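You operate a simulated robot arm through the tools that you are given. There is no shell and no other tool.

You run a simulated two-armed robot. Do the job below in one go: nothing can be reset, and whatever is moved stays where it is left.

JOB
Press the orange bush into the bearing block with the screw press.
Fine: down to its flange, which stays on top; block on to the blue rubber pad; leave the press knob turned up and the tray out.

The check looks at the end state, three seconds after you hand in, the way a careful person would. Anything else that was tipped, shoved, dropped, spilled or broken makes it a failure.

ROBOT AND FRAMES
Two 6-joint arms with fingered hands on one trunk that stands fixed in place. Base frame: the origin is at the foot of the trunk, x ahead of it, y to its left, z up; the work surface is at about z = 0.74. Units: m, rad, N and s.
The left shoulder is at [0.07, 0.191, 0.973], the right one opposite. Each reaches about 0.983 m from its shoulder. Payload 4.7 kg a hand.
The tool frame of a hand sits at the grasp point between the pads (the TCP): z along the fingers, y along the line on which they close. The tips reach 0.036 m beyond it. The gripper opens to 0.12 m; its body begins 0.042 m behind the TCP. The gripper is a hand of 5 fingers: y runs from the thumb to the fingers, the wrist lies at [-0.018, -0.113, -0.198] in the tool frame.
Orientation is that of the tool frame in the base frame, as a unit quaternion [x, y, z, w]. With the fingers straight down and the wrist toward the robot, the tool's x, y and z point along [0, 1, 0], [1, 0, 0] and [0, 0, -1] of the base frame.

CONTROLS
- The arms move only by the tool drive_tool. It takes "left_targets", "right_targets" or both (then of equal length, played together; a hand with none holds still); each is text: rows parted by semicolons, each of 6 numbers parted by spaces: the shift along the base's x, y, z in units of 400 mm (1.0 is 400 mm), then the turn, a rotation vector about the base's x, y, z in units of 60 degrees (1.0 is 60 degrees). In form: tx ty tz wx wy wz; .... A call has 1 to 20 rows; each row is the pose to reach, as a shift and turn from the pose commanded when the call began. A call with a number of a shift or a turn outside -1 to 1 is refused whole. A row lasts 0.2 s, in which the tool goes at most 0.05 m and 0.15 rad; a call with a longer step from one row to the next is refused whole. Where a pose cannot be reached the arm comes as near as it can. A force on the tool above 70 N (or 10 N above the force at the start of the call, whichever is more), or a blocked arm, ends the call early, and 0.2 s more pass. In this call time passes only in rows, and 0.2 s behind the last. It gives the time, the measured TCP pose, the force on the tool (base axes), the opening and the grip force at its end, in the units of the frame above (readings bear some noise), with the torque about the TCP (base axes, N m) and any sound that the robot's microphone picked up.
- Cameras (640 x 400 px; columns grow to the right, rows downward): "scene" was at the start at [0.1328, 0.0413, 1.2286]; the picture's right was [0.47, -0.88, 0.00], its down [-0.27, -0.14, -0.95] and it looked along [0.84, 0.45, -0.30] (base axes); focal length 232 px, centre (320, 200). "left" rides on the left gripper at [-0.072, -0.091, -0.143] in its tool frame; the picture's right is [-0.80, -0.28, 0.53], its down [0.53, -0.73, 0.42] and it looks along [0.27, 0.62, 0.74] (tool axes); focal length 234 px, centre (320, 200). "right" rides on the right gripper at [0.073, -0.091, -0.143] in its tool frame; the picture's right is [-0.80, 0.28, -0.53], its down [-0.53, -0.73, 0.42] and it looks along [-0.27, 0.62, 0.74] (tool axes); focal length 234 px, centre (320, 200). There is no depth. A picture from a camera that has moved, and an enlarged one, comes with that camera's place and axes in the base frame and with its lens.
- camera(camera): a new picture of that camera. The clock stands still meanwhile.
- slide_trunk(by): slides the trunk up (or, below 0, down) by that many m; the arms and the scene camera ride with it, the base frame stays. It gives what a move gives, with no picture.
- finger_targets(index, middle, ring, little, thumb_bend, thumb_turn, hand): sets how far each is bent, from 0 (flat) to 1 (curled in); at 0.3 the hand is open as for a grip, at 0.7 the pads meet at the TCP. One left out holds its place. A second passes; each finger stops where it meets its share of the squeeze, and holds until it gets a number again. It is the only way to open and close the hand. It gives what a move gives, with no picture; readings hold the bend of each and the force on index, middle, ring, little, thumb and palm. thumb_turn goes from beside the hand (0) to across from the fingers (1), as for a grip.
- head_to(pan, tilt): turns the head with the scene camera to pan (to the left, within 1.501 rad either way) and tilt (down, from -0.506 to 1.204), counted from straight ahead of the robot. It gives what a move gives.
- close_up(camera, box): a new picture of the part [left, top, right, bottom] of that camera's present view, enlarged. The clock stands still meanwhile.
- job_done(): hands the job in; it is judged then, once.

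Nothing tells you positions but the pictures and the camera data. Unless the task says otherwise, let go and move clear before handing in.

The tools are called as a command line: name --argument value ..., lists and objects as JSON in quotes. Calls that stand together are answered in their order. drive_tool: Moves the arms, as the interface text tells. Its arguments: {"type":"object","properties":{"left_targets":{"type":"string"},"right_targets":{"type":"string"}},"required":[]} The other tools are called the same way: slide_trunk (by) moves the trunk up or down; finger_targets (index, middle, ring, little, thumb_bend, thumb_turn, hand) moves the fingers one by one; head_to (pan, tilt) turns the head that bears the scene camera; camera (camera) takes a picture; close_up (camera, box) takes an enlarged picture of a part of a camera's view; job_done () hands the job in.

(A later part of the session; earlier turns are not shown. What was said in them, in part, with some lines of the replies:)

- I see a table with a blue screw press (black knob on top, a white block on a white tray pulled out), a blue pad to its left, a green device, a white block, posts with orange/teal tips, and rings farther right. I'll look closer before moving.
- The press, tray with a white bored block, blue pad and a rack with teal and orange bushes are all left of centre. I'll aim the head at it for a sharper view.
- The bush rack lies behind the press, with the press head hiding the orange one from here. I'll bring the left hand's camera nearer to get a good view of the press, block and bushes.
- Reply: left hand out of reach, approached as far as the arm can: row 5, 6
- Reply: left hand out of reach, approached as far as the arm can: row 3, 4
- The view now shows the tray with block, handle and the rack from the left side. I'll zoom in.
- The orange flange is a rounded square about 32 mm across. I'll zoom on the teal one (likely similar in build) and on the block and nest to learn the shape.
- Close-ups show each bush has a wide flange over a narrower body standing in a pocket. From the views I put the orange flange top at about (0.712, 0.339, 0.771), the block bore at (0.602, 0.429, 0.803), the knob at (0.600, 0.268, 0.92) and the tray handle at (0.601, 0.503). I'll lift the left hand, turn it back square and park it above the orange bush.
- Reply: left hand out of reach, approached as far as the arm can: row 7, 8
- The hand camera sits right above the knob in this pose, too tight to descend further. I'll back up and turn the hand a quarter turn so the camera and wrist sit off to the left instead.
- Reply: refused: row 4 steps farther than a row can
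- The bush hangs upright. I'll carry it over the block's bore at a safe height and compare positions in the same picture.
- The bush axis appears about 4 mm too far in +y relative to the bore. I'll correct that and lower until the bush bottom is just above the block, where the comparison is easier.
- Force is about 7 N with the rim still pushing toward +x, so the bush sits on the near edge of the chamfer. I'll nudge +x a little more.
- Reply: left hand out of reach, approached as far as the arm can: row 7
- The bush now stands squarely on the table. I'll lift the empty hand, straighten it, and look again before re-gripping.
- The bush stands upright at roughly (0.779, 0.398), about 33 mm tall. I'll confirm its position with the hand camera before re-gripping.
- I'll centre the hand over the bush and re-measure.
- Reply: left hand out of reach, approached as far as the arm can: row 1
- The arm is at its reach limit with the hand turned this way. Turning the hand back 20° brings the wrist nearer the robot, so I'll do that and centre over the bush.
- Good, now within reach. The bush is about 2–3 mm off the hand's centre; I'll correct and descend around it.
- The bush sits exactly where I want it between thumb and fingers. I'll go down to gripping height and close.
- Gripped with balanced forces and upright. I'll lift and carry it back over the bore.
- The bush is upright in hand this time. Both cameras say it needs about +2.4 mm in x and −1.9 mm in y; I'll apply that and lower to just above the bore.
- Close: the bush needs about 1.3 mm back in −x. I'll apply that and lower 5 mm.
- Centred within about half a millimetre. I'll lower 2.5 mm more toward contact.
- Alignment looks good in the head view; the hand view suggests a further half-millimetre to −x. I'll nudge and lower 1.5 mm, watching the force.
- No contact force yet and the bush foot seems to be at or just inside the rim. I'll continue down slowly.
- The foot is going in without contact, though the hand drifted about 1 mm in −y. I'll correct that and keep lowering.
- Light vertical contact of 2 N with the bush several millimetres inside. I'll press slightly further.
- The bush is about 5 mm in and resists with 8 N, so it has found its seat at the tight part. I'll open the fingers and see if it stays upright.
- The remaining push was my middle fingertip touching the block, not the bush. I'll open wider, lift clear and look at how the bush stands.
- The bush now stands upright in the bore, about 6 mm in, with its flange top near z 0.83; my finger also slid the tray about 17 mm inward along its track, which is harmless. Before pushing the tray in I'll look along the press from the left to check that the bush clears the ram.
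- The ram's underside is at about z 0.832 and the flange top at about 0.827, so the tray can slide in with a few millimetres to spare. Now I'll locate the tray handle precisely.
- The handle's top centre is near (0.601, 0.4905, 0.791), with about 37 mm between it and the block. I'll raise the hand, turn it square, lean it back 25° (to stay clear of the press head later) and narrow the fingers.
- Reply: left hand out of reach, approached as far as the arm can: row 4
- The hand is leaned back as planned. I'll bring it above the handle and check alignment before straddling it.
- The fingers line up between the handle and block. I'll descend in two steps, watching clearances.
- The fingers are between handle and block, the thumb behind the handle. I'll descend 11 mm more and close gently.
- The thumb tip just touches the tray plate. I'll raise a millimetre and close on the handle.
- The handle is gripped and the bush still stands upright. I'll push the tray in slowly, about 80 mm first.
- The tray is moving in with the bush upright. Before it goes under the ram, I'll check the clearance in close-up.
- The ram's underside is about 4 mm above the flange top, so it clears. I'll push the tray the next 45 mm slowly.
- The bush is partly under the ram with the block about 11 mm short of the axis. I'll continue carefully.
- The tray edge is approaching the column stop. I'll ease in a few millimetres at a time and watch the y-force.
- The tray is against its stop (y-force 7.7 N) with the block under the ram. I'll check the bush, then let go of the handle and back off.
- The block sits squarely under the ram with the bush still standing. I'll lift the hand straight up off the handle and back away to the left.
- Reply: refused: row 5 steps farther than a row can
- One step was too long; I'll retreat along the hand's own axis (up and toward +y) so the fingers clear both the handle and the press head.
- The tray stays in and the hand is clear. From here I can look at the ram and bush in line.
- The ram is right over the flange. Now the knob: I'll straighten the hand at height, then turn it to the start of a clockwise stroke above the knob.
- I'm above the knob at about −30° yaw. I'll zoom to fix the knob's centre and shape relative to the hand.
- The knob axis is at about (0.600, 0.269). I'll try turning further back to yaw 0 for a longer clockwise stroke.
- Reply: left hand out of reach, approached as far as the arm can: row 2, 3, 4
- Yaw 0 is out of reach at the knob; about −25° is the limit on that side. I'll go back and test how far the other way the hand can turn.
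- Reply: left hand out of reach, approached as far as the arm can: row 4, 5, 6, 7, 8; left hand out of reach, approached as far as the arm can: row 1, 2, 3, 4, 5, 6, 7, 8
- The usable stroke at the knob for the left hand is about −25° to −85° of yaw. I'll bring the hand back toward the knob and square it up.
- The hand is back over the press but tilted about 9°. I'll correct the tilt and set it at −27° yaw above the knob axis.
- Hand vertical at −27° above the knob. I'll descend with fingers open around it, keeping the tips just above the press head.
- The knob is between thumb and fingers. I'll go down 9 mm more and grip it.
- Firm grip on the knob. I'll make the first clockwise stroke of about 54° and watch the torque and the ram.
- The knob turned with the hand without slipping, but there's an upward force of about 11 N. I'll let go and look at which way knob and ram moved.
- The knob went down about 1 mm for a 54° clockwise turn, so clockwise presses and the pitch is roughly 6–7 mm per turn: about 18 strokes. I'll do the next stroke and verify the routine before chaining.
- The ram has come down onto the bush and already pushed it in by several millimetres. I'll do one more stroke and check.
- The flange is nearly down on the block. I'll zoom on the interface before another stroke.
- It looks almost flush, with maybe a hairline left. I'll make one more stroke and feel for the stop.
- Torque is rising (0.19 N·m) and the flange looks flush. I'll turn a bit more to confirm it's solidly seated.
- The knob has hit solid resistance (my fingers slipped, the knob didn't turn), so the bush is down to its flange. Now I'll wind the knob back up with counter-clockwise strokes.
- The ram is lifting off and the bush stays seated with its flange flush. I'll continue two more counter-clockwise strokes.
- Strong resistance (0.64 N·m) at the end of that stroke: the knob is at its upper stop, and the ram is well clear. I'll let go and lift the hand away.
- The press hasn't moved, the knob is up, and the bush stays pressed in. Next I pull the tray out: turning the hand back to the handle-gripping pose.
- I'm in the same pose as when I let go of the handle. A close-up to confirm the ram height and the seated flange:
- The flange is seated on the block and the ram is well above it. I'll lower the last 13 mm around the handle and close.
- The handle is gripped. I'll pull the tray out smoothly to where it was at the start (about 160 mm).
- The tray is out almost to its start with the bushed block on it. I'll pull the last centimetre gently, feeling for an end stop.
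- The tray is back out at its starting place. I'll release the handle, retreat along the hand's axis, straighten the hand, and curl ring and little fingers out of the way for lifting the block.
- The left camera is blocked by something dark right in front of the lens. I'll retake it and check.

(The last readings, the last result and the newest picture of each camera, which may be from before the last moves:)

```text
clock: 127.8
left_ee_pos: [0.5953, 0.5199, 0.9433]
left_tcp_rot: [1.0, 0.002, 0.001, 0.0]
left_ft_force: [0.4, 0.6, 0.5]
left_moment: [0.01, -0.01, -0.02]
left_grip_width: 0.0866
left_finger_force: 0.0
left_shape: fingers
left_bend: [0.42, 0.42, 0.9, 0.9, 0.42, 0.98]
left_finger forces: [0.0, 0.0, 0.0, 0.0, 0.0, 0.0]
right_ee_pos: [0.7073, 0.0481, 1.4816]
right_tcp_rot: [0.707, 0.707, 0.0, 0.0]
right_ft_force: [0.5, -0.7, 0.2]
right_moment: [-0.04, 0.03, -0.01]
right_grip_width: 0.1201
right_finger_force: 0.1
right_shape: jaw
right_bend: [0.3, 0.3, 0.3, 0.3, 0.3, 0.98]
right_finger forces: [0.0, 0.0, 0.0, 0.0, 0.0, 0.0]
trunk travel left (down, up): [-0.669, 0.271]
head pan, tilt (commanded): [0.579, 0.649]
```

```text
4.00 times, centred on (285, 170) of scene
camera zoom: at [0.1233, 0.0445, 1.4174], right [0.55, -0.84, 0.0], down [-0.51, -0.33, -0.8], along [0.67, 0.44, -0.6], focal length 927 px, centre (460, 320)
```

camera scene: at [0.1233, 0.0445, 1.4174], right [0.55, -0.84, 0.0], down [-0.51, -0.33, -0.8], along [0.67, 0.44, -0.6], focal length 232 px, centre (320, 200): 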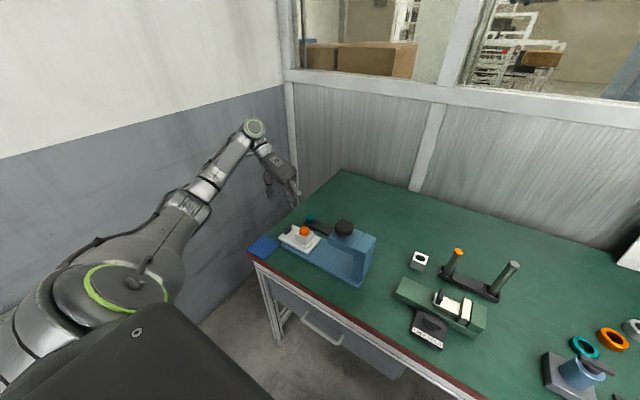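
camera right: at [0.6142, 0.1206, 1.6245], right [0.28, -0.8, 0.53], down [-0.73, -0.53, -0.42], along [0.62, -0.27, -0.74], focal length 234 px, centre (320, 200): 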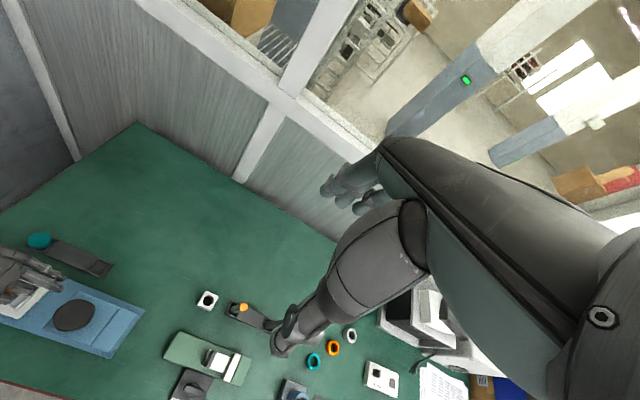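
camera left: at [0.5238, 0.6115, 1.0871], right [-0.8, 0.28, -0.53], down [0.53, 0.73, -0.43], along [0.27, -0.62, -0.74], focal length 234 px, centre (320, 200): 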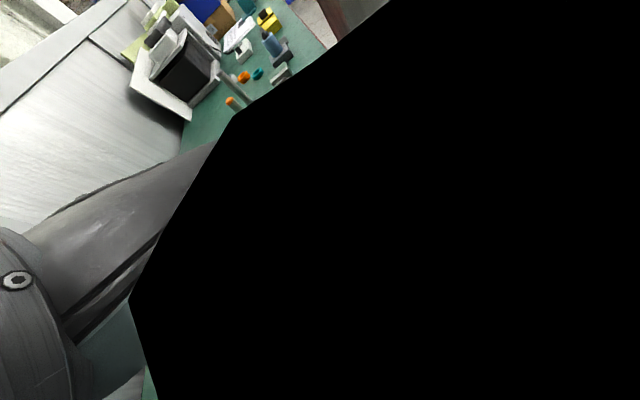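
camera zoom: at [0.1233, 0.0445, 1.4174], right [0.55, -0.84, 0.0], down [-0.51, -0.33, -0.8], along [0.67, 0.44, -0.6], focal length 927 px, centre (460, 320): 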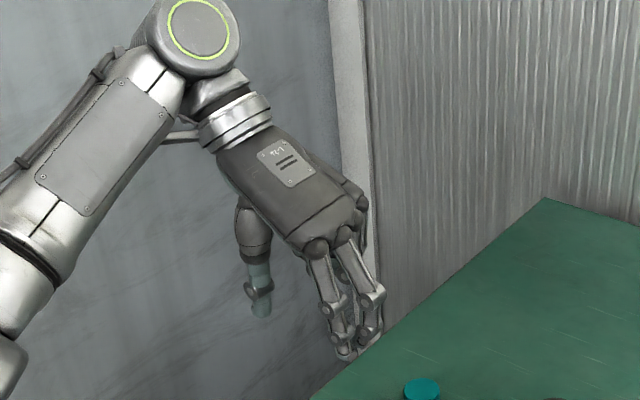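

The forearm link folds close to the camera in this pose, which only blocks the view. I'll move on to above the block, where the view should clear.

drive_tool --left_targets "0.002 -0.08 -0.02 0 0 0; 0.004 -0.16 -0.06 0 0 0; 0.0055 -0.228 -0.1 0 0 0"

camera --camera "left"

close_up --camera "scene" --box '[280, 190, 330, 250]'

```text
clock: 128.6
left_ee_pos: [0.5973, 0.4296, 0.9034]
left_tcp_rot: [1.0, 0.001, 0.0, 0.0]
left_ft_force: [0.0, 1.4, -0.2]
left_moment: [0.0, -0.01, 0.0]
left_grip_width: 0.0866
left_finger_force: 0.1
left_shape: fingers
left_bend: [0.42, 0.42, 0.9, 0.9, 0.42, 0.98]
left_finger forces: [0.1, 0.0, 0.1, 0.0, 0.0, 0.0]
right_ee_pos: [0.7064, 0.0486, 1.4813]
right_tcp_rot: [0.707, 0.707, -0.001, 0.0]
right_ft_force: [0.3, -0.1, -0.2]
right_moment: [0.03, 0.02, -0.03]
right_grip_width: 0.12
right_finger_force: 0.1
right_shape: jaw
right_bend: [0.3, 0.3, 0.3, 0.3, 0.3, 0.98]
right_finger forces: [0.1, 0.1, 0.0, 0.0, 0.0, 0.1]
trunk travel left (down, up): [-0.669, 0.271]
head pan, tilt (commanded): [0.579, 0.649]
```

```text
taken
camera left: at [0.5247, 0.5198, 1.0468], right [-0.8, 0.28, -0.53], down [0.53, 0.73, -0.43], along [0.27, -0.62, -0.74], focal length 234 px, centre (320, 200)
```

left: 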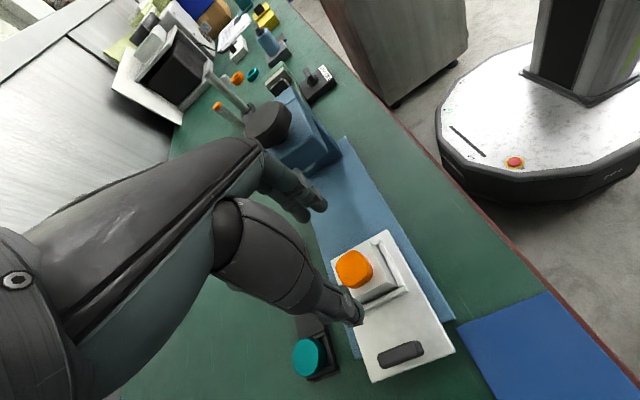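

```text
6.67 times, centred on (305, 220) of scene
camera zoom: at [0.1238, 0.0443, 1.4174], right [0.55, -0.84, 0.0], down [-0.51, -0.33, -0.8], along [0.67, 0.44, -0.6], focal length 1545 px, centre (420, 67)
```

zoom: 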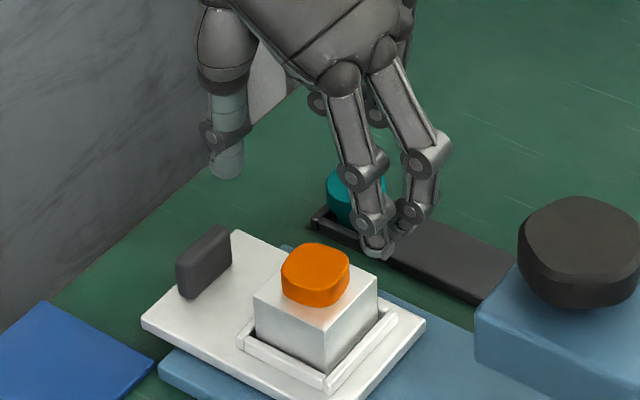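

The view is clear. I'll zoom on the block to verify the bush is flush and to get the block's exact centre.

close_up --camera "scene" --box '[294, 222, 312, 246]'

close_up --camera "left" --box '[320, 225, 450, 385]'

```text
16.00 times, centred on (303, 234) of scene
camera zoom: at [0.1238, 0.0443, 1.4174], right [0.55, -0.84, 0.0], down [-0.51, -0.33, -0.8], along [0.67, 0.44, -0.6], focal length 3708 px, centre (592, -344)
```

zoom: 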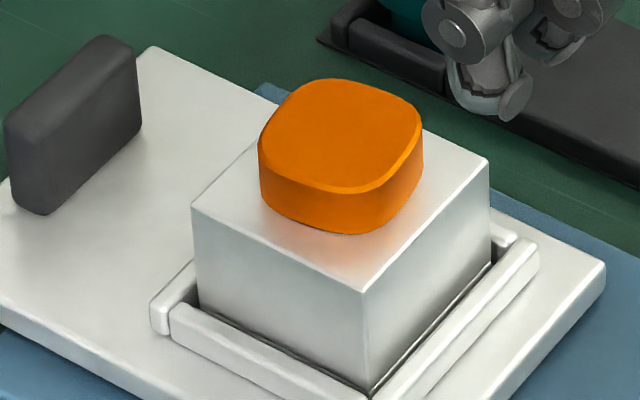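

```text
2.50 times, centred on (385, 305) of left
camera zoom: at [0.5247, 0.5198, 1.0468], right [-0.8, 0.28, -0.53], down [0.53, 0.73, -0.43], along [0.27, -0.62, -0.74], focal length 585 px, centre (158, -62)
```

zoom: 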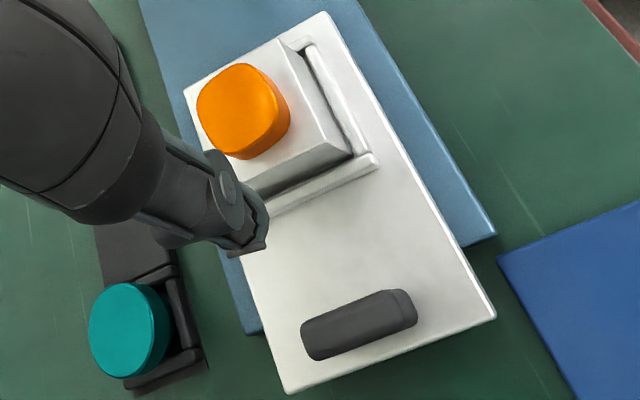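

The flange sits flush and level on the block. Block centre is about (0.6025, 0.4265), 50 mm wide; I'll descend around it, keeping fingertips above the nest walls.

drive_tool --left_targets "0.0025 -0.005 -0.1 0 0 0; 0.0025 -0.005 -0.195 0 0 0"

close_up --camera "scene" --box '[290, 210, 320, 250]'

close_up --camera "left" --box '[270, 170, 410, 300]'

```text
clock: 129.2
left_ee_pos: [0.5989, 0.4288, 0.823]
left_tcp_rot: [1.0, 0.002, 0.0, 0.001]
left_ft_force: [-0.2, 0.2, -0.3]
left_moment: [0.0, 0.03, -0.02]
left_grip_width: 0.0866
left_finger_force: 0.1
left_shape: fingers
left_bend: [0.42, 0.42, 0.9, 0.9, 0.42, 0.98]
left_finger forces: [0.0, 0.1, 0.1, 0.1, 0.0, 0.1]
right_ee_pos: [0.7066, 0.05, 1.4812]
right_tcp_rot: [0.707, 0.707, 0.0, 0.0]
right_ft_force: [0.3, 0.4, 0.7]
right_moment: [-0.03, -0.02, -0.03]
right_grip_width: 0.1198
right_finger_force: 0.0
right_shape: jaw
right_bend: [0.3, 0.3, 0.3, 0.3, 0.3, 0.98]
right_finger forces: [0.1, 0.0, 0.0, 0.1, 0.0, 0.0]
trunk travel left (down, up): [-0.669, 0.271]
head pan, tilt (commanded): [0.579, 0.649]
```

```text
10.00 times, centred on (305, 230) of scene
camera zoom: at [0.1239, 0.0448, 1.4174], right [0.55, -0.84, 0.0], down [-0.51, -0.33, -0.8], along [0.67, 0.44, -0.61], focal length 2318 px, centre (470, -100)
```

zoom: 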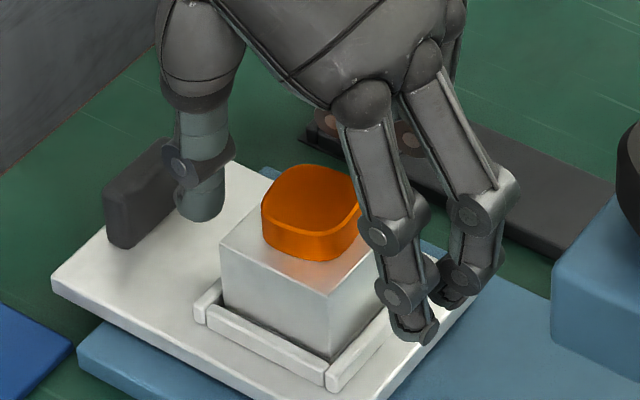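

```text
3.08 times, centred on (340, 235) of left
camera zoom: at [0.5271, 0.5196, 0.9675], right [-0.8, 0.28, -0.53], down [0.53, 0.73, -0.43], along [0.27, -0.62, -0.74], focal length 720 px, centre (258, 92)
```

zoom: 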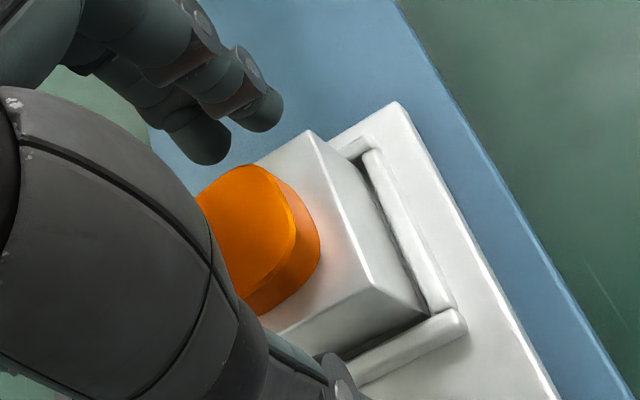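

I'm well placed around the block. I'll make a small correction, lower 5 mm and close on it.

drive_tool --left_targets "-0.002 -0.005 -0.014 0 0 0"

finger_targets --hand "left" --index 0.64 --middle 0.64 --thumb_bend 0.64

close_up --camera "scene" --box '[290, 210, 320, 250]'

close_up --camera "left" --box '[270, 170, 410, 300]'

```text
clock: 129.6
left_ee_pos: [0.5976, 0.4267, 0.8182]
left_tcp_rot: [1.0, 0.002, 0.0, 0.001]
left_ft_force: [0.1, -0.6, 0.4]
left_moment: [0.0, 0.02, 0.02]
left_grip_width: 0.087
left_finger_force: 0.1
left_shape: fingers
left_bend: [0.42, 0.42, 0.9, 0.9, 0.42, 0.98]
left_finger forces: [0.1, 0.0, 0.0, 0.0, 0.0, 0.1]
right_ee_pos: [0.7071, 0.0491, 1.4812]
right_tcp_rot: [0.707, 0.707, 0.0, 0.0]
right_ft_force: [-0.4, -0.6, -0.2]
right_moment: [0.01, 0.0, -0.01]
right_grip_width: 0.1197
right_finger_force: 0.0
right_shape: jaw
right_bend: [0.3, 0.3, 0.3, 0.3, 0.3, 0.98]
right_finger forces: [0.0, 0.0, 0.0, 0.0, 0.1, 0.0]
trunk travel left (down, up): [-0.669, 0.271]
head pan, tilt (commanded): [0.579, 0.649]
```

```text
clock: 130.6
left_ee_pos: [0.5983, 0.4254, 0.8182]
left_tcp_rot: [1.0, 0.001, 0.0, 0.001]
left_ft_force: [0.4, -0.8, -0.2]
left_moment: [-0.03, -0.04, -0.01]
left_grip_width: 0.0476
left_finger_force: 11.1
left_shape: fingers
left_bend: [0.57, 0.59, 0.9, 0.9, 0.55, 0.97]
left_finger forces: [5.8, 5.7, 0.1, 0.0, 11.0, 0.0]
right_ee_pos: [0.7072, 0.0478, 1.4803]
right_tcp_rot: [0.707, 0.707, 0.0, 0.0]
right_ft_force: [-0.1, 0.3, -0.4]
right_moment: [0.0, -0.03, -0.02]
right_grip_width: 0.1199
right_finger_force: 0.1
right_shape: jaw
right_bend: [0.3, 0.3, 0.3, 0.3, 0.3, 0.98]
right_finger forces: [0.0, 0.1, 0.1, 0.0, 0.0, 0.0]
trunk travel left (down, up): [-0.669, 0.271]
head pan, tilt (commanded): [0.579, 0.649]
```

```text
10.00 times, centred on (305, 230) of scene
camera zoom: at [0.1236, 0.0446, 1.4173], right [0.55, -0.84, 0.0], down [-0.51, -0.33, -0.8], along [0.67, 0.44, -0.6], focal length 2318 px, centre (470, -100)
```

zoom: 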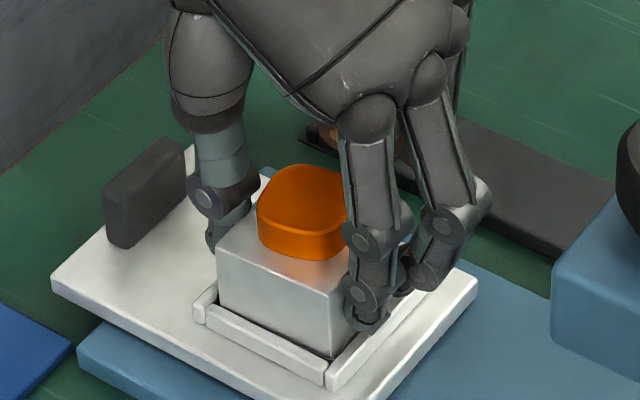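

```text
3.08 times, centred on (340, 235) of left
camera zoom: at [0.5261, 0.5171, 0.963], right [-0.8, 0.28, -0.53], down [0.53, 0.73, -0.43], along [0.27, -0.62, -0.74], focal length 720 px, centre (258, 92)
```

zoom: 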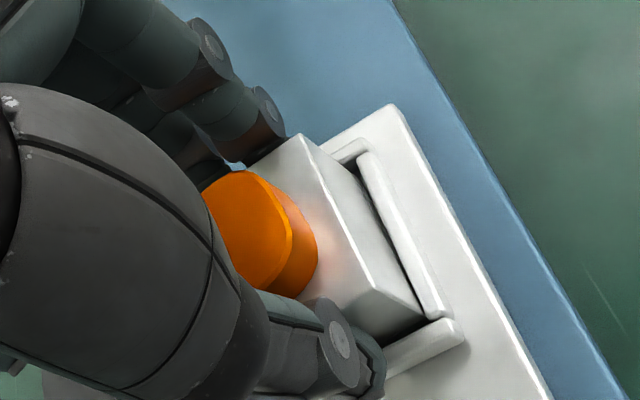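

Balanced grip on the block. I'll lift it slowly and check that it comes out level and the tray stays.

drive_tool --left_targets "0 0 0.02 0 0 0; 0 0 0.05 0 0 0; 0 0 0.1 0 0 0; 0 0 0.165 0 0 0"

close_up --camera "scene" --box '[280, 190, 330, 250]'

close_up --camera "left" --box '[270, 170, 430, 320]'

```text
clock: 131.6
left_ee_pos: [0.5997, 0.4268, 0.8859]
left_tcp_rot: [1.0, 0.002, 0.0, 0.001]
left_ft_force: [0.7, -0.1, -2.9]
left_moment: [-0.04, 0.03, -0.01]
left_grip_width: 0.048
left_finger_force: 11.8
left_shape: fingers
left_bend: [0.57, 0.6, 0.9, 0.9, 0.55, 0.96]
left_finger forces: [6.0, 5.1, 0.0, 0.0, 11.1, 0.0]
right_ee_pos: [0.707, 0.0475, 1.4807]
right_tcp_rot: [0.707, 0.707, 0.0, 0.0]
right_ft_force: [0.2, -0.5, 0.5]
right_moment: [0.03, 0.03, -0.01]
right_grip_width: 0.12
right_finger_force: 0.1
right_shape: jaw
right_bend: [0.3, 0.3, 0.3, 0.3, 0.3, 0.98]
right_finger forces: [0.1, 0.0, 0.0, 0.0, 0.0, 0.1]
trunk travel left (down, up): [-0.669, 0.271]
head pan, tilt (commanded): [0.579, 0.649]
```

```text
6.67 times, centred on (305, 220) of scene
camera zoom: at [0.1232, 0.0444, 1.4173], right [0.55, -0.84, 0.0], down [-0.51, -0.33, -0.8], along [0.67, 0.44, -0.6], focal length 1545 px, centre (420, 67)
```

zoom: 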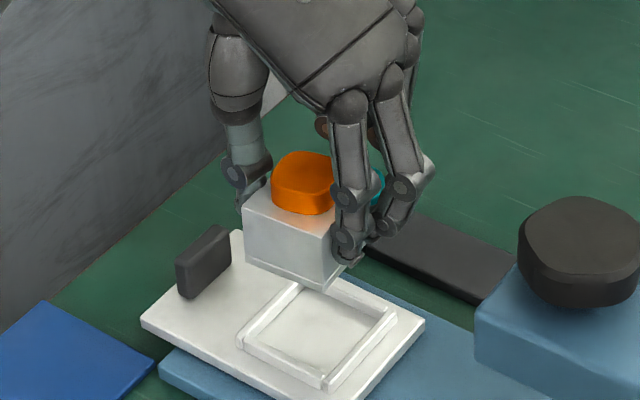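

```text
2.67 times, centred on (350, 245) of left
camera zoom: at [0.5268, 0.5176, 1.0296], right [-0.8, 0.28, -0.53], down [0.53, 0.73, -0.43], along [0.27, -0.62, -0.74], focal length 624 px, centre (240, 80)
```

zoom: 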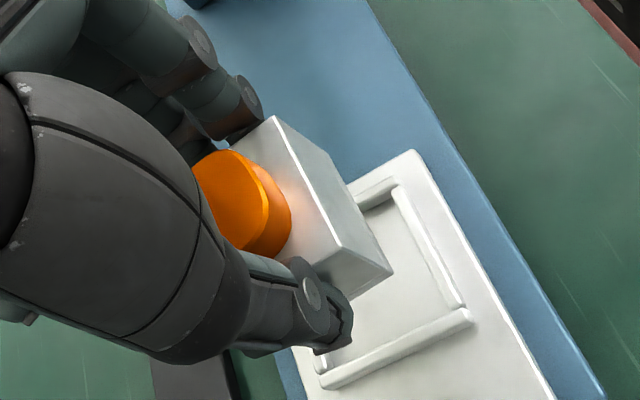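

The block came up level with the bush in it; the tray stayed put. I'll carry it toward the blue pad while turning the hand back to a comfortable angle.

drive_tool --left_targets "-0.005 0.01 0.03 0 0 0.12; -0.018 0.025 0.05 0 0 0.245; -0.034 0.045 0.05 0 0 0.37; -0.05 0.066 0.05 0 0 0.495; -0.066 0.088 0.05 0 0 0.62; -0.082 0.11 0.05 0 0 0.745; -0.098 0.13 0.05 0 0 0.87; -0.1125 0.15 0.05 0 0 1"

close_up --camera "scene" --box '[240, 170, 340, 270]'

camera --camera "left"

```text
clock: 133.4
left_ee_pos: [0.5526, 0.4876, 0.905]
left_tcp_rot: [0.865, 0.502, 0.001, 0.0]
left_ft_force: [0.3, 0.6, -2.5]
left_moment: [0.0, -0.04, 0.02]
left_grip_width: 0.0479
left_finger_force: 10.8
left_shape: fingers
left_bend: [0.57, 0.6, 0.9, 0.9, 0.55, 0.96]
left_finger forces: [5.8, 5.1, 0.0, 0.0, 11.0, 0.0]
right_ee_pos: [0.7056, 0.0491, 1.4802]
right_tcp_rot: [0.707, 0.707, 0.001, 0.0]
right_ft_force: [-0.6, 0.7, 0.1]
right_moment: [0.04, -0.01, 0.0]
right_grip_width: 0.1199
right_finger_force: 0.0
right_shape: jaw
right_bend: [0.3, 0.3, 0.3, 0.3, 0.3, 0.98]
right_finger forces: [0.1, 0.0, 0.0, 0.0, 0.1, 0.1]
trunk travel left (down, up): [-0.669, 0.271]
head pan, tilt (commanded): [0.579, 0.649]
```

```text
4.00 times, centred on (290, 220) of scene
camera zoom: at [0.1229, 0.045, 1.4174], right [0.55, -0.84, 0.0], down [-0.51, -0.33, -0.8], along [0.67, 0.44, -0.6], focal length 927 px, centre (440, 120)
```

zoom: 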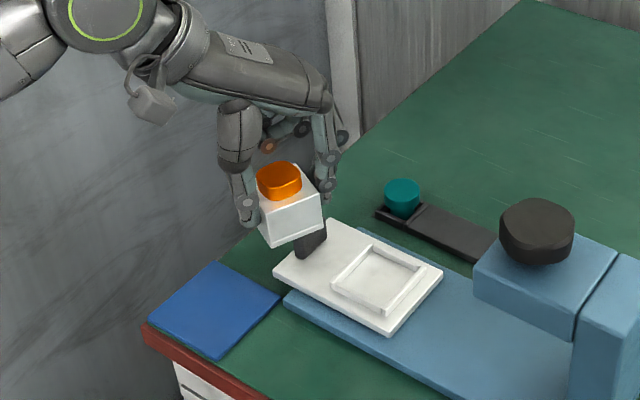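

```text
taken
camera left: at [0.4382, 0.469, 1.0492], right [-0.64, -0.56, -0.53], down [-0.37, 0.82, -0.43], along [0.67, -0.08, -0.74], focal length 234 px, centre (320, 200)
```

left: 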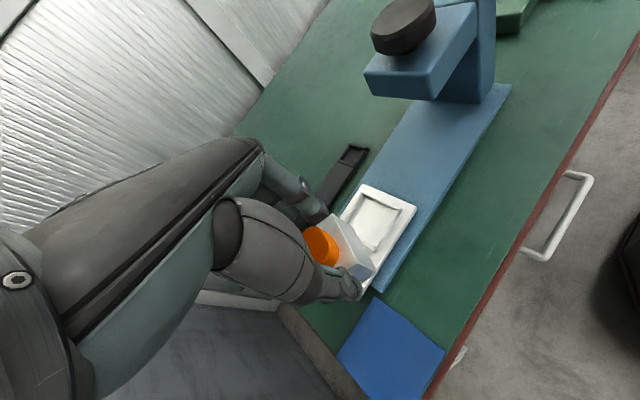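

Going well. I'll finish the turn and bring the block above the pad.

drive_tool --left_targets "-0.024 0.028 0 0 0 0.1; -0.048 0.056 0 0 0 0.2; -0.073 0.084 0 0 0 0.3; -0.098 0.112 0 0 0 0.4; -0.122 0.14 0 0 0 0.5"

close_up --camera "scene" --box '[220, 180, 320, 280]'

camera --camera "left"

```text
clock: 134.6
left_ee_pos: [0.5042, 0.5425, 0.9062]
left_tcp_rot: [0.705, 0.709, 0.0, 0.0]
left_ft_force: [-0.2, 0.3, -2.4]
left_moment: [-0.02, 0.01, 0.0]
left_grip_width: 0.048
left_finger_force: 11.3
left_shape: fingers
left_bend: [0.57, 0.6, 0.9, 0.9, 0.55, 0.96]
left_finger forces: [6.0, 5.0, 0.0, 0.1, 11.0, 0.0]
right_ee_pos: [0.7056, 0.0495, 1.4817]
right_tcp_rot: [0.707, 0.707, -0.001, 0.001]
right_ft_force: [0.4, 0.2, 0.3]
right_moment: [-0.01, -0.04, -0.01]
right_grip_width: 0.1198
right_finger_force: 0.1
right_shape: jaw
right_bend: [0.3, 0.3, 0.3, 0.3, 0.3, 0.98]
right_finger forces: [0.1, 0.0, 0.0, 0.1, 0.1, 0.0]
trunk travel left (down, up): [-0.669, 0.271]
head pan, tilt (commanded): [0.579, 0.649]
```

```text
4.00 times, centred on (270, 230) of scene
camera zoom: at [0.1231, 0.0448, 1.4174], right [0.55, -0.84, 0.0], down [-0.51, -0.33, -0.8], along [0.67, 0.44, -0.6], focal length 927 px, centre (520, 80)
```

zoom: 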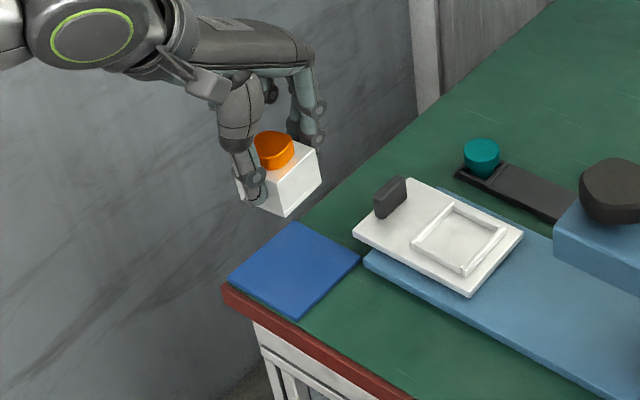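

```text
taken
camera left: at [0.4135, 0.4696, 1.0498], right [-0.28, -0.81, -0.53], down [-0.73, 0.53, -0.43], along [0.62, 0.27, -0.74], focal length 234 px, centre (320, 200)
```

left: 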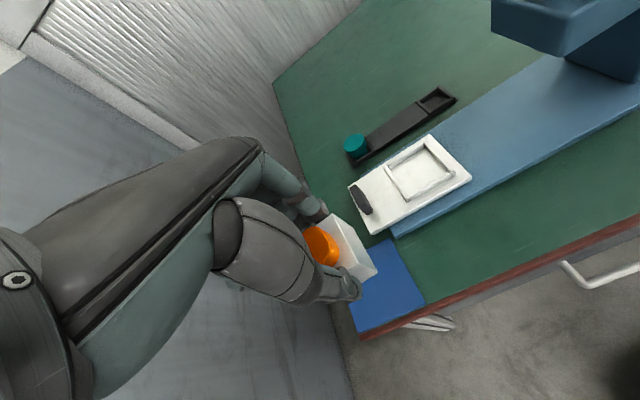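

The block hangs over the pad's centre (about (0.504, 0.548)). I'll lower it.

drive_tool --left_targets "0 0.001 -0.08 0 0 0; 0 0.002 -0.15 0 0 0; 0 0.002 -0.21 0 0 0"

close_up --camera "scene" --box '[240, 215, 300, 275]'

close_up --camera "left" --box '[280, 190, 440, 340]'

```text
clock: 135.4
left_ee_pos: [0.5058, 0.5444, 0.8204]
left_tcp_rot: [0.706, 0.708, 0.0, 0.0]
left_ft_force: [-0.7, 0.8, -3.0]
left_moment: [0.04, 0.0, 0.0]
left_grip_width: 0.0479
left_finger_force: 10.8
left_shape: fingers
left_bend: [0.57, 0.6, 0.9, 0.9, 0.55, 0.96]
left_finger forces: [6.0, 5.0, 0.1, 0.0, 11.1, 0.0]
right_ee_pos: [0.7068, 0.0498, 1.4803]
right_tcp_rot: [0.707, 0.707, 0.0, 0.0]
right_ft_force: [0.2, -1.2, -0.4]
right_moment: [-0.01, 0.03, 0.03]
right_grip_width: 0.1199
right_finger_force: 0.1
right_shape: jaw
right_bend: [0.3, 0.3, 0.3, 0.3, 0.3, 0.98]
right_finger forces: [0.0, 0.1, 0.0, 0.0, 0.1, 0.1]
trunk travel left (down, up): [-0.669, 0.271]
head pan, tilt (commanded): [0.579, 0.649]
```

```text
6.67 times, centred on (270, 245) of scene
camera zoom: at [0.1238, 0.0451, 1.4174], right [0.55, -0.84, 0.0], down [-0.51, -0.33, -0.8], along [0.67, 0.44, -0.61], focal length 1545 px, centre (653, -100)
```

zoom: 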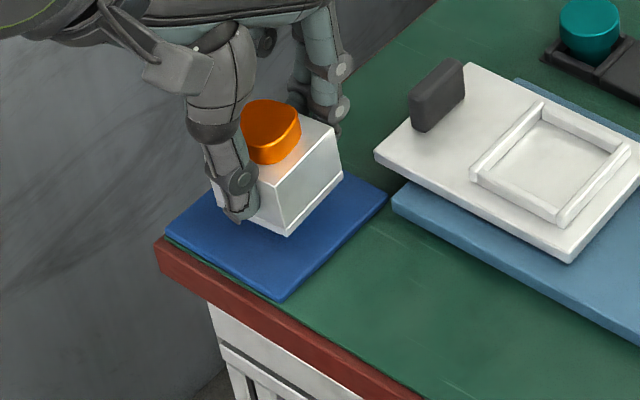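

```text
2.67 times, centred on (360, 265) of left
camera zoom: at [0.4159, 0.4708, 0.9651], right [-0.28, -0.8, -0.53], down [-0.73, 0.53, -0.42], along [0.62, 0.27, -0.74], focal length 624 px, centre (213, 27)
```

zoom: 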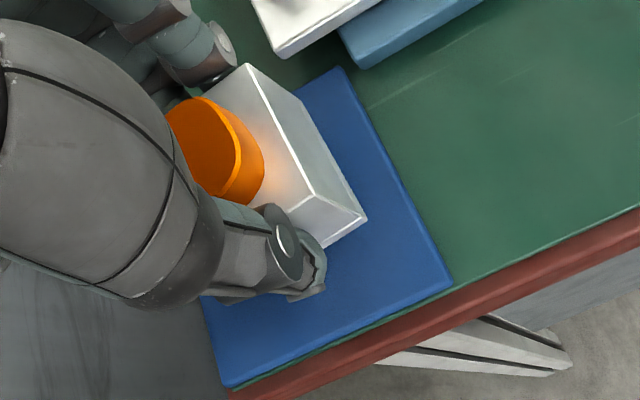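

The block will land well within the pad; I'll shift 3 mm toward the pad's centre and lower until it touches.

drive_tool --left_targets "-0.002 0.0075 -0.015 0 0 0; -0.002 0.0075 -0.03 0 0 0"

drive_tool --left_targets "0 0 -0.006 0 0 0"

close_up --camera "scene" --box '[240, 215, 300, 275]'

```text
clock: 136.0
left_ee_pos: [0.5048, 0.5472, 0.8102]
left_tcp_rot: [0.706, 0.708, 0.0, 0.0]
left_ft_force: [0.4, 0.3, -2.3]
left_moment: [0.02, 0.0, -0.03]
left_grip_width: 0.0481
left_finger_force: 10.9
left_shape: fingers
left_bend: [0.57, 0.6, 0.9, 0.9, 0.55, 0.96]
left_finger forces: [6.0, 4.9, 0.0, 0.0, 11.0, 0.1]
right_ee_pos: [0.7079, 0.0492, 1.4812]
right_tcp_rot: [0.707, 0.707, 0.0, 0.001]
right_ft_force: [0.7, 1.0, 0.0]
right_moment: [0.01, 0.02, 0.02]
right_grip_width: 0.1199
right_finger_force: 0.1
right_shape: jaw
right_bend: [0.3, 0.3, 0.3, 0.3, 0.3, 0.98]
right_finger forces: [0.1, 0.1, 0.1, 0.1, 0.0, 0.0]
trunk travel left (down, up): [-0.669, 0.271]
head pan, tilt (commanded): [0.579, 0.649]
```

```text
clock: 136.4
left_ee_pos: [0.5049, 0.5457, 0.8077]
left_tcp_rot: [0.706, 0.708, 0.0, 0.0]
left_ft_force: [0.2, 0.0, -2.6]
left_moment: [0.02, 0.01, 0.02]
left_grip_width: 0.0481
left_finger_force: 10.9
left_shape: fingers
left_bend: [0.57, 0.6, 0.9, 0.9, 0.55, 0.96]
left_finger forces: [6.1, 5.0, 0.1, 0.1, 11.1, 0.1]
right_ee_pos: [0.7068, 0.049, 1.4796]
right_tcp_rot: [0.707, 0.707, 0.0, -0.001]
right_ft_force: [-0.2, 0.3, 0.1]
right_moment: [-0.03, 0.0, 0.0]
right_grip_width: 0.1195
right_finger_force: 0.0
right_shape: jaw
right_bend: [0.3, 0.3, 0.3, 0.3, 0.3, 0.98]
right_finger forces: [0.0, 0.1, 0.1, 0.0, 0.1, 0.0]
trunk travel left (down, up): [-0.669, 0.271]
head pan, tilt (commanded): [0.579, 0.649]
```

```text
6.67 times, centred on (270, 245) of scene
camera zoom: at [0.1236, 0.045, 1.4173], right [0.55, -0.84, 0.0], down [-0.51, -0.33, -0.8], along [0.67, 0.44, -0.61], focal length 1545 px, centre (653, -100)
```

zoom: 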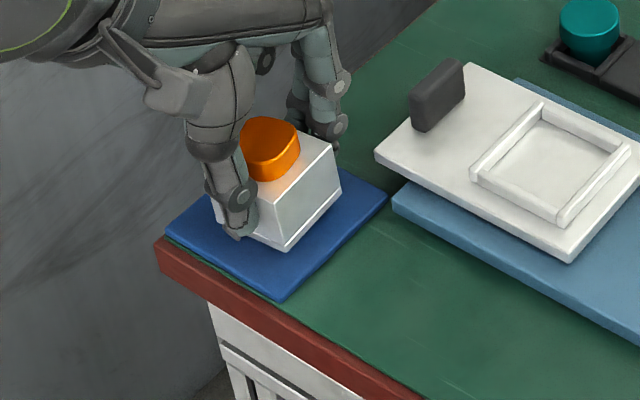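

Still hanging free. I'll continue in 2 mm steps until the weight comes off.

drive_tool --left_targets "0 0 -0.005 0 0 0"

drive_tool --left_targets "0 0 -0.004 0 0 0"

close_up --camera "scene" --box '[255, 225, 285, 260]'

```text
clock: 136.8
left_ee_pos: [0.505, 0.5463, 0.806]
left_tcp_rot: [0.706, 0.708, 0.001, 0.0]
left_ft_force: [1.1, -0.5, -2.4]
left_moment: [-0.03, -0.03, 0.0]
left_grip_width: 0.0484
left_finger_force: 11.4
left_shape: fingers
left_bend: [0.57, 0.6, 0.9, 0.9, 0.55, 0.96]
left_finger forces: [6.0, 5.1, 0.0, 0.0, 11.0, 0.1]
right_ee_pos: [0.7076, 0.0487, 1.4806]
right_tcp_rot: [0.707, 0.707, 0.0, -0.001]
right_ft_force: [-0.2, 0.0, -0.3]
right_moment: [0.0, 0.04, 0.03]
right_grip_width: 0.1198
right_finger_force: 0.2
right_shape: jaw
right_bend: [0.3, 0.3, 0.3, 0.3, 0.3, 0.98]
right_finger forces: [0.0, 0.0, 0.0, 0.1, 0.0, 0.0]
trunk travel left (down, up): [-0.669, 0.271]
head pan, tilt (commanded): [0.579, 0.649]
```

```text
clock: 137.2
left_ee_pos: [0.5054, 0.5466, 0.8032]
left_tcp_rot: [0.707, 0.708, 0.0, 0.0]
left_ft_force: [0.3, -0.7, -2.3]
left_moment: [-0.01, 0.02, 0.01]
left_grip_width: 0.0477
left_finger_force: 10.9
left_shape: fingers
left_bend: [0.57, 0.6, 0.9, 0.9, 0.55, 0.96]
left_finger forces: [6.0, 5.0, 0.0, 0.0, 10.9, 0.0]
right_ee_pos: [0.7058, 0.0488, 1.4809]
right_tcp_rot: [0.707, 0.707, 0.0, 0.0]
right_ft_force: [-0.5, -0.2, 0.0]
right_moment: [0.01, -0.02, 0.0]
right_grip_width: 0.1198
right_finger_force: 0.3
right_shape: jaw
right_bend: [0.3, 0.3, 0.3, 0.3, 0.3, 0.98]
right_finger forces: [0.0, 0.0, 0.0, 0.1, 0.0, 0.0]
trunk travel left (down, up): [-0.669, 0.271]
head pan, tilt (commanded): [0.579, 0.649]
```

```text
11.43 times, centred on (270, 242) of scene
camera zoom: at [0.1235, 0.0449, 1.4173], right [0.55, -0.84, 0.0], down [-0.51, -0.33, -0.8], along [0.67, 0.44, -0.61], focal length 2649 px, centre (891, -286)
```

zoom: 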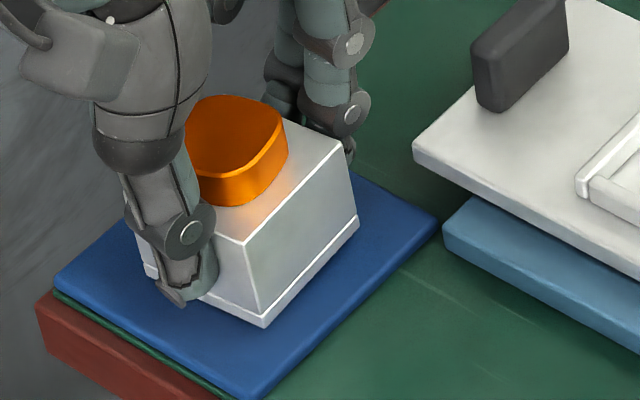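

Nearly down. A couple more small steps.

drive_tool --left_targets "0 0 -0.004 0 0 0"

drive_tool --left_targets "0 0 -0.004 0 0 0"

close_up --camera "scene" --box '[255, 225, 285, 260]'

```text
clock: 137.6
left_ee_pos: [0.505, 0.5463, 0.8011]
left_tcp_rot: [0.705, 0.709, 0.001, -0.001]
left_ft_force: [-0.4, -0.3, -1.9]
left_moment: [-0.01, 0.03, -0.01]
left_grip_width: 0.048
left_finger_force: 11.1
left_shape: fingers
left_bend: [0.57, 0.6, 0.9, 0.9, 0.55, 0.96]
left_finger forces: [6.0, 4.9, 0.0, 0.0, 10.9, 0.0]
right_ee_pos: [0.7065, 0.0482, 1.4805]
right_tcp_rot: [0.707, 0.708, 0.0, 0.0]
right_ft_force: [0.4, -0.8, 0.7]
right_moment: [-0.01, -0.01, -0.02]
right_grip_width: 0.1197
right_finger_force: 0.1
right_shape: jaw
right_bend: [0.3, 0.3, 0.3, 0.3, 0.3, 0.98]
right_finger forces: [0.0, 0.1, 0.1, 0.0, 0.1, 0.0]
trunk travel left (down, up): [-0.669, 0.271]
head pan, tilt (commanded): [0.579, 0.649]
```

```text
clock: 138.0
left_ee_pos: [0.5044, 0.546, 0.8016]
left_tcp_rot: [0.707, 0.708, 0.0, 0.001]
left_ft_force: [1.1, -1.3, 1.0]
left_moment: [-0.03, -0.02, -0.02]
left_grip_width: 0.0477
left_finger_force: 11.8
left_shape: fingers
left_bend: [0.57, 0.6, 0.9, 0.9, 0.55, 0.96]
left_finger forces: [6.4, 5.6, 0.0, 0.1, 10.9, 0.0]
right_ee_pos: [0.7066, 0.0479, 1.4799]
right_tcp_rot: [0.707, 0.707, 0.0, 0.0]
right_ft_force: [-0.4, 0.2, -1.1]
right_moment: [-0.03, -0.01, 0.0]
right_grip_width: 0.1196
right_finger_force: 0.1
right_shape: jaw
right_bend: [0.3, 0.3, 0.3, 0.3, 0.3, 0.98]
right_finger forces: [0.0, 0.1, 0.0, 0.0, 0.1, 0.1]
trunk travel left (down, up): [-0.669, 0.271]
head pan, tilt (commanded): [0.579, 0.649]
```

```text
11.43 times, centred on (270, 242) of scene
camera zoom: at [0.1234, 0.0443, 1.4174], right [0.55, -0.84, 0.0], down [-0.51, -0.33, -0.8], along [0.67, 0.44, -0.6], focal length 2649 px, centre (891, -286)
```

zoom: 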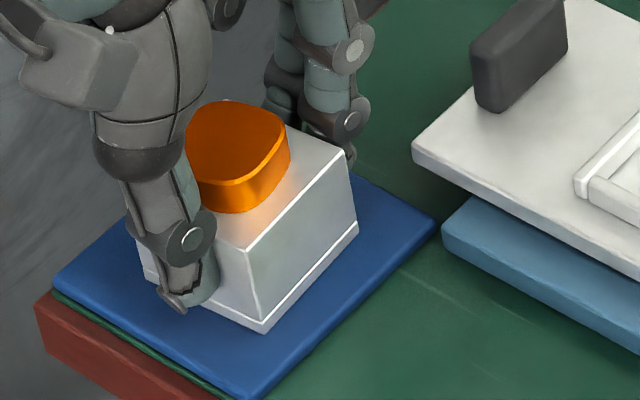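

The block touches the pad (weight is off the hand). I'll open the fingers gently.

finger_targets --hand "left" --index 0.5 --middle 0.52 --thumb_bend 0.49

close_up --camera "scene" --box '[255, 225, 285, 260]'

close_up --camera "left" --box '[280, 190, 440, 340]'

```text
clock: 139.0
left_ee_pos: [0.5048, 0.5471, 0.8002]
left_tcp_rot: [0.706, 0.708, 0.001, 0.0]
left_ft_force: [-0.2, -0.5, 0.5]
left_moment: [-0.01, 0.04, -0.01]
left_grip_width: 0.064
left_finger_force: 0.2
left_shape: fingers
left_bend: [0.5, 0.52, 0.9, 0.9, 0.49, 0.97]
left_finger forces: [0.1, 0.0, 0.0, 0.0, 0.1, 0.0]
right_ee_pos: [0.7071, 0.048, 1.4811]
right_tcp_rot: [0.707, 0.707, -0.001, 0.0]
right_ft_force: [-0.2, 0.0, 0.1]
right_moment: [0.0, 0.04, 0.0]
right_grip_width: 0.1199
right_finger_force: 0.1
right_shape: jaw
right_bend: [0.3, 0.3, 0.3, 0.3, 0.3, 0.98]
right_finger forces: [0.1, 0.0, 0.0, 0.0, 0.0, 0.0]
trunk travel left (down, up): [-0.669, 0.271]
head pan, tilt (commanded): [0.579, 0.649]
```

```text
11.43 times, centred on (270, 242) of scene
camera zoom: at [0.1233, 0.0446, 1.4174], right [0.55, -0.84, 0.0], down [-0.51, -0.33, -0.8], along [0.67, 0.44, -0.6], focal length 2649 px, centre (891, -286)
```

zoom: 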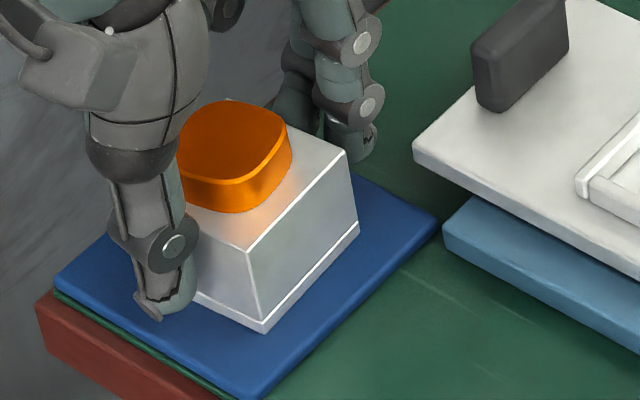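

```text
2.67 times, centred on (360, 265) of left
camera zoom: at [0.4137, 0.4731, 0.9447], right [-0.28, -0.8, -0.53], down [-0.73, 0.53, -0.42], along [0.62, 0.27, -0.74], focal length 624 px, centre (213, 27)
```

zoom: 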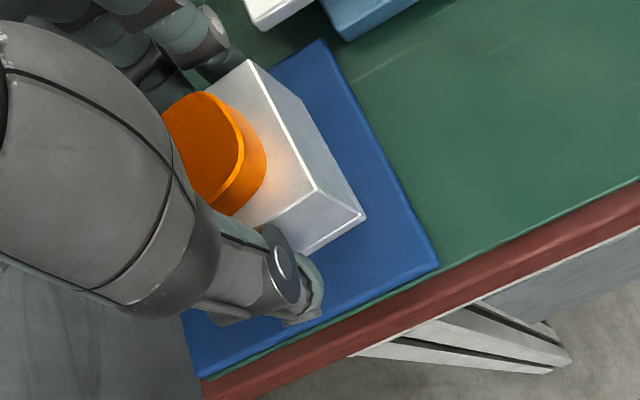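

Released and resting flat on the pad. I'll open a bit wider and lift straight up and away.

finger_targets --hand "left" --index 0.43 --middle 0.43 --thumb_bend 0.42

drive_tool --left_targets "0 0 0.03 0 0 0; 0 0 0.1 0 0 0; 0 0 0.2 0 0 0; 0 0 0.31 0 0 0; -0.02 0.03 0.42 0 0 0; -0.05 0.07 0.52 0 0 0"

camera --camera "scene"

close_up --camera "scene" --box '[235, 205, 375, 290]'

close_up --camera "scene" --box '[255, 225, 285, 260]'

camera --camera "left"

```text
clock: 140.0
left_ee_pos: [0.5036, 0.5461, 0.7998]
left_tcp_rot: [0.706, 0.708, 0.0, 0.0]
left_ft_force: [-0.3, -0.1, -0.4]
left_moment: [0.03, -0.03, -0.02]
left_grip_width: 0.085
left_finger_force: 0.1
left_shape: fingers
left_bend: [0.43, 0.43, 0.9, 0.9, 0.42, 0.97]
left_finger forces: [0.0, 0.0, 0.0, 0.1, 0.0, 0.0]
right_ee_pos: [0.7068, 0.048, 1.4798]
right_tcp_rot: [0.708, 0.707, 0.0, 0.0]
right_ft_force: [0.9, 0.6, -0.8]
right_moment: [0.02, 0.01, 0.0]
right_grip_width: 0.1196
right_finger_force: 0.1
right_shape: jaw
right_bend: [0.3, 0.3, 0.3, 0.3, 0.3, 0.98]
right_finger forces: [0.0, 0.1, 0.0, 0.1, 0.1, 0.0]
trunk travel left (down, up): [-0.669, 0.271]
head pan, tilt (commanded): [0.579, 0.649]
```

```text
clock: 141.4
left_ee_pos: [0.4918, 0.5598, 0.9786]
left_tcp_rot: [0.706, 0.708, 0.0, 0.0]
left_ft_force: [-0.1, -0.3, 1.0]
left_moment: [-0.01, -0.01, 0.01]
left_grip_width: 0.0853
left_finger_force: 0.1
left_shape: fingers
left_bend: [0.43, 0.43, 0.9, 0.9, 0.42, 0.98]
left_finger forces: [0.0, 0.1, 0.0, 0.0, 0.0, 0.1]
left hand out of reach, approached as far as the arm can: row 6
right_ee_pos: [0.7068, 0.0467, 1.4803]
right_tcp_rot: [0.708, 0.707, 0.0, 0.0]
right_ft_force: [0.2, -0.8, 0.3]
right_moment: [0.05, 0.01, 0.03]
right_grip_width: 0.1198
right_finger_force: 0.1
right_shape: jaw
right_bend: [0.3, 0.3, 0.3, 0.3, 0.3, 0.98]
right_finger forces: [0.0, 0.0, 0.0, 0.0, 0.0, 0.0]
trunk travel left (down, up): [-0.669, 0.271]
head pan, tilt (commanded): [0.579, 0.649]
```

```text
taken
camera scene: at [0.1237, 0.0426, 1.4173], right [0.55, -0.84, 0.0], down [-0.51, -0.33, -0.8], along [0.67, 0.44, -0.6], focal length 232 px, centre (320, 200)
```

scene: 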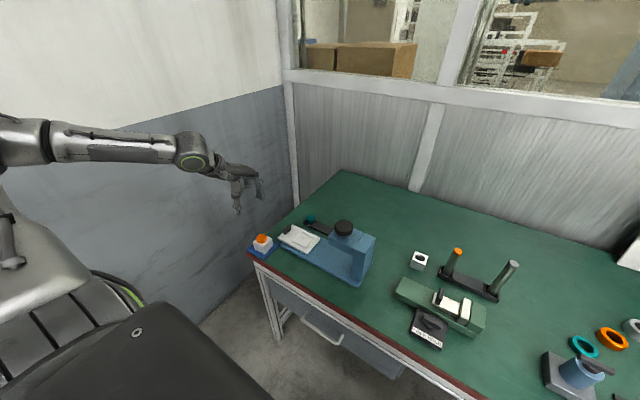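

```text
4.57 times, centred on (305, 248) of scene
camera zoom: at [0.1237, 0.0426, 1.4173], right [0.55, -0.84, 0.0], down [-0.51, -0.33, -0.8], along [0.67, 0.44, -0.6], focal length 1060 px, centre (389, -17)
```

zoom: 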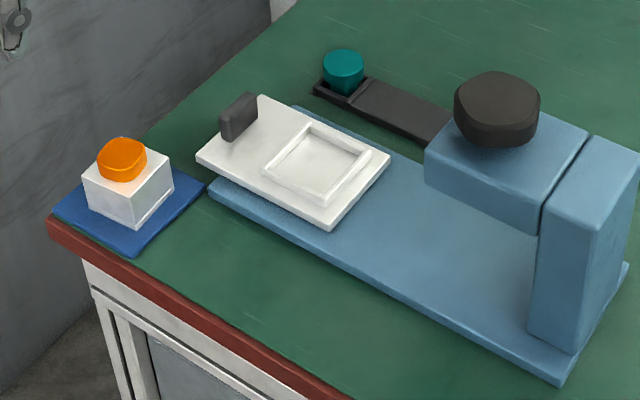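

```text
11.43 times, centred on (270, 242) of scene
camera zoom: at [0.1237, 0.0426, 1.4173], right [0.55, -0.84, 0.0], down [-0.51, -0.33, -0.8], along [0.67, 0.44, -0.6], focal length 2649 px, centre (891, -286)
```

zoom: 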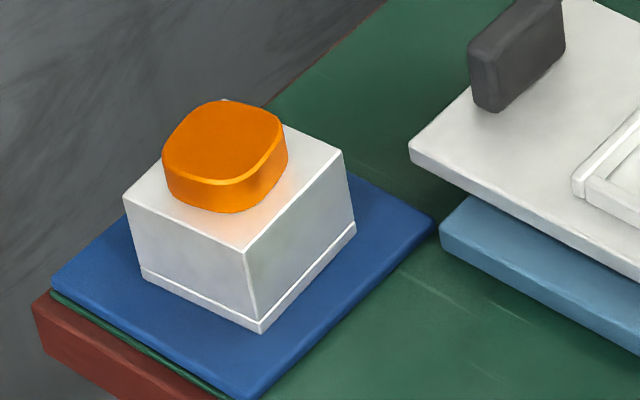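

```text
taken
camera left: at [0.4027, 0.4861, 1.1237], right [-0.28, -0.8, -0.53], down [-0.73, 0.53, -0.42], along [0.62, 0.27, -0.74], focal length 234 px, centre (320, 200)
```

left: 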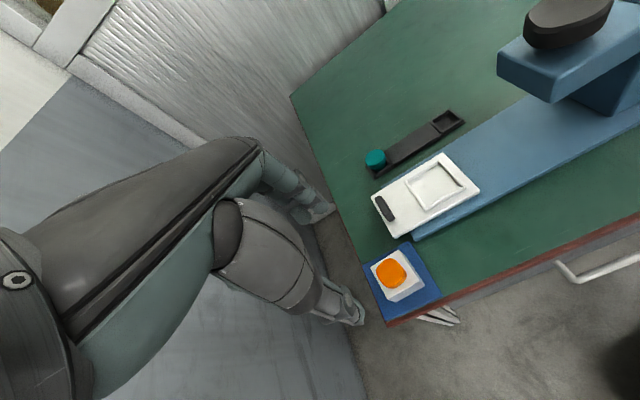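

The block with its seated orange bush stands on the blue pad, the tray is out, and the knob is up. One more close check of flange, knob/ram and the rest of the table before handing in.

close_up --camera "left" --box '[360, 240, 440, 320]'

close_up --camera "scene" --box '[300, 200, 400, 290]'

close_up --camera "scene" --box '[390, 230, 640, 400]'

drive_tool --left_targets "0.02 0 0.08 0 0 0; 0.04 0 0.16 0 0 0; 0.06 0 0.24 0 0 0"

```text
5.00 times, centred on (400, 280) of left
camera zoom: at [0.4027, 0.4861, 1.1237], right [-0.28, -0.8, -0.53], down [-0.73, 0.53, -0.42], along [0.62, 0.27, -0.74], focal length 1171 px, centre (-80, -200)
```

zoom: 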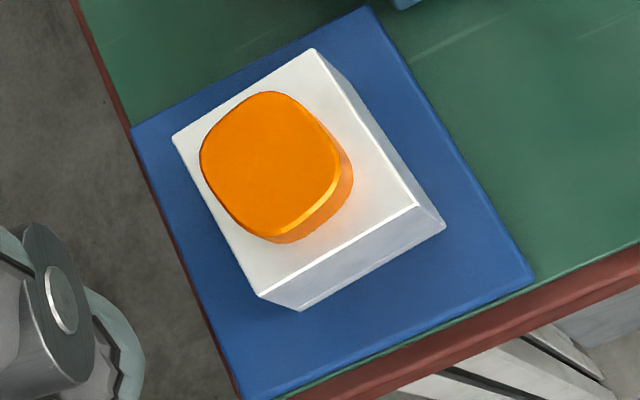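

```text
4.44 times, centred on (350, 245) of scene
camera zoom: at [0.1237, 0.0426, 1.4173], right [0.55, -0.84, 0.0], down [-0.51, -0.33, -0.8], along [0.67, 0.44, -0.6], focal length 1030 px, centre (187, 0)
```

zoom: 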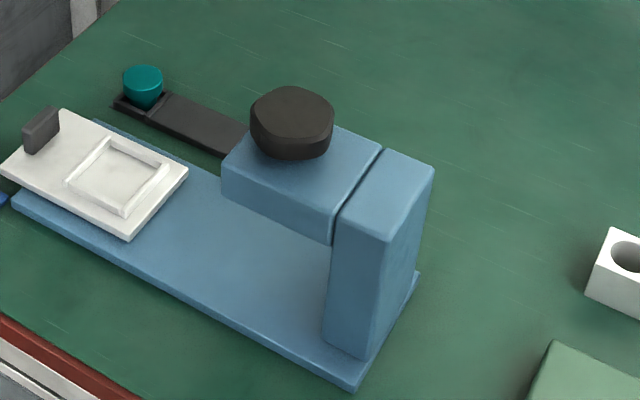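

```text
2.35 times, centred on (515, 315) of scene
camera zoom: at [0.1237, 0.0426, 1.4173], right [0.55, -0.84, 0.0], down [-0.51, -0.33, -0.8], along [0.67, 0.44, -0.6], focal length 545 px, centre (-139, -71)
```

zoom: 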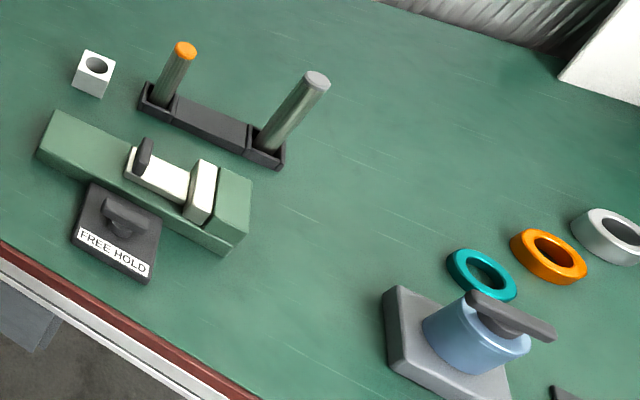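

```text
clock: 142.2
left_ee_pos: [0.5215, 0.5568, 1.0725]
left_tcp_rot: [0.706, 0.708, -0.001, 0.001]
left_ft_force: [0.1, -0.5, 0.0]
left_moment: [-0.02, 0.0, 0.0]
left_grip_width: 0.0853
left_finger_force: 0.0
left_shape: fingers
left_bend: [0.43, 0.43, 0.9, 0.9, 0.42, 0.98]
left_finger forces: [0.0, 0.0, 0.1, 0.1, 0.0, 0.0]
left hand out of reach, approached as far as the arm can: row 1, 2, 3
right_ee_pos: [0.706, 0.0514, 1.4817]
right_tcp_rot: [0.707, 0.707, 0.0, 0.0]
right_ft_force: [-0.6, 0.6, 0.2]
right_moment: [0.01, 0.03, -0.01]
right_grip_width: 0.1198
right_finger_force: 0.0
right_shape: jaw
right_bend: [0.3, 0.3, 0.3, 0.3, 0.3, 0.98]
right_finger forces: [0.0, 0.0, 0.1, 0.0, 0.0, 0.0]
trunk travel left (down, up): [-0.669, 0.271]
head pan, tilt (commanded): [0.579, 0.649]
```

The bush is pressed in to its flange, which sits on top of the block. The block is on the blue pad and the tray is out. The knob is up at its stop, nothing else on the table has moved, and the hands are clear. I'm handing the job in.

job_done

```text
The job is handed in.
```

The orange bush is pressed into the bearing block down to its flange, which sits flush on top. The block stands on the blue rubber pad.

- **Press:** the knob is turned up against its upper stop and the tray is pulled out to about where it started.
- **Bush handling:** it leaned in the bore on my first try, so I stood it on the open table behind the rack, gripped it again and reinserted it upright.
- **Everything else:** the teal bush, the rack and the other stations look undisturbed in the last pictures. Both hands are empty and clear of the work.

The job is handed in; I have not seen the result of the check.
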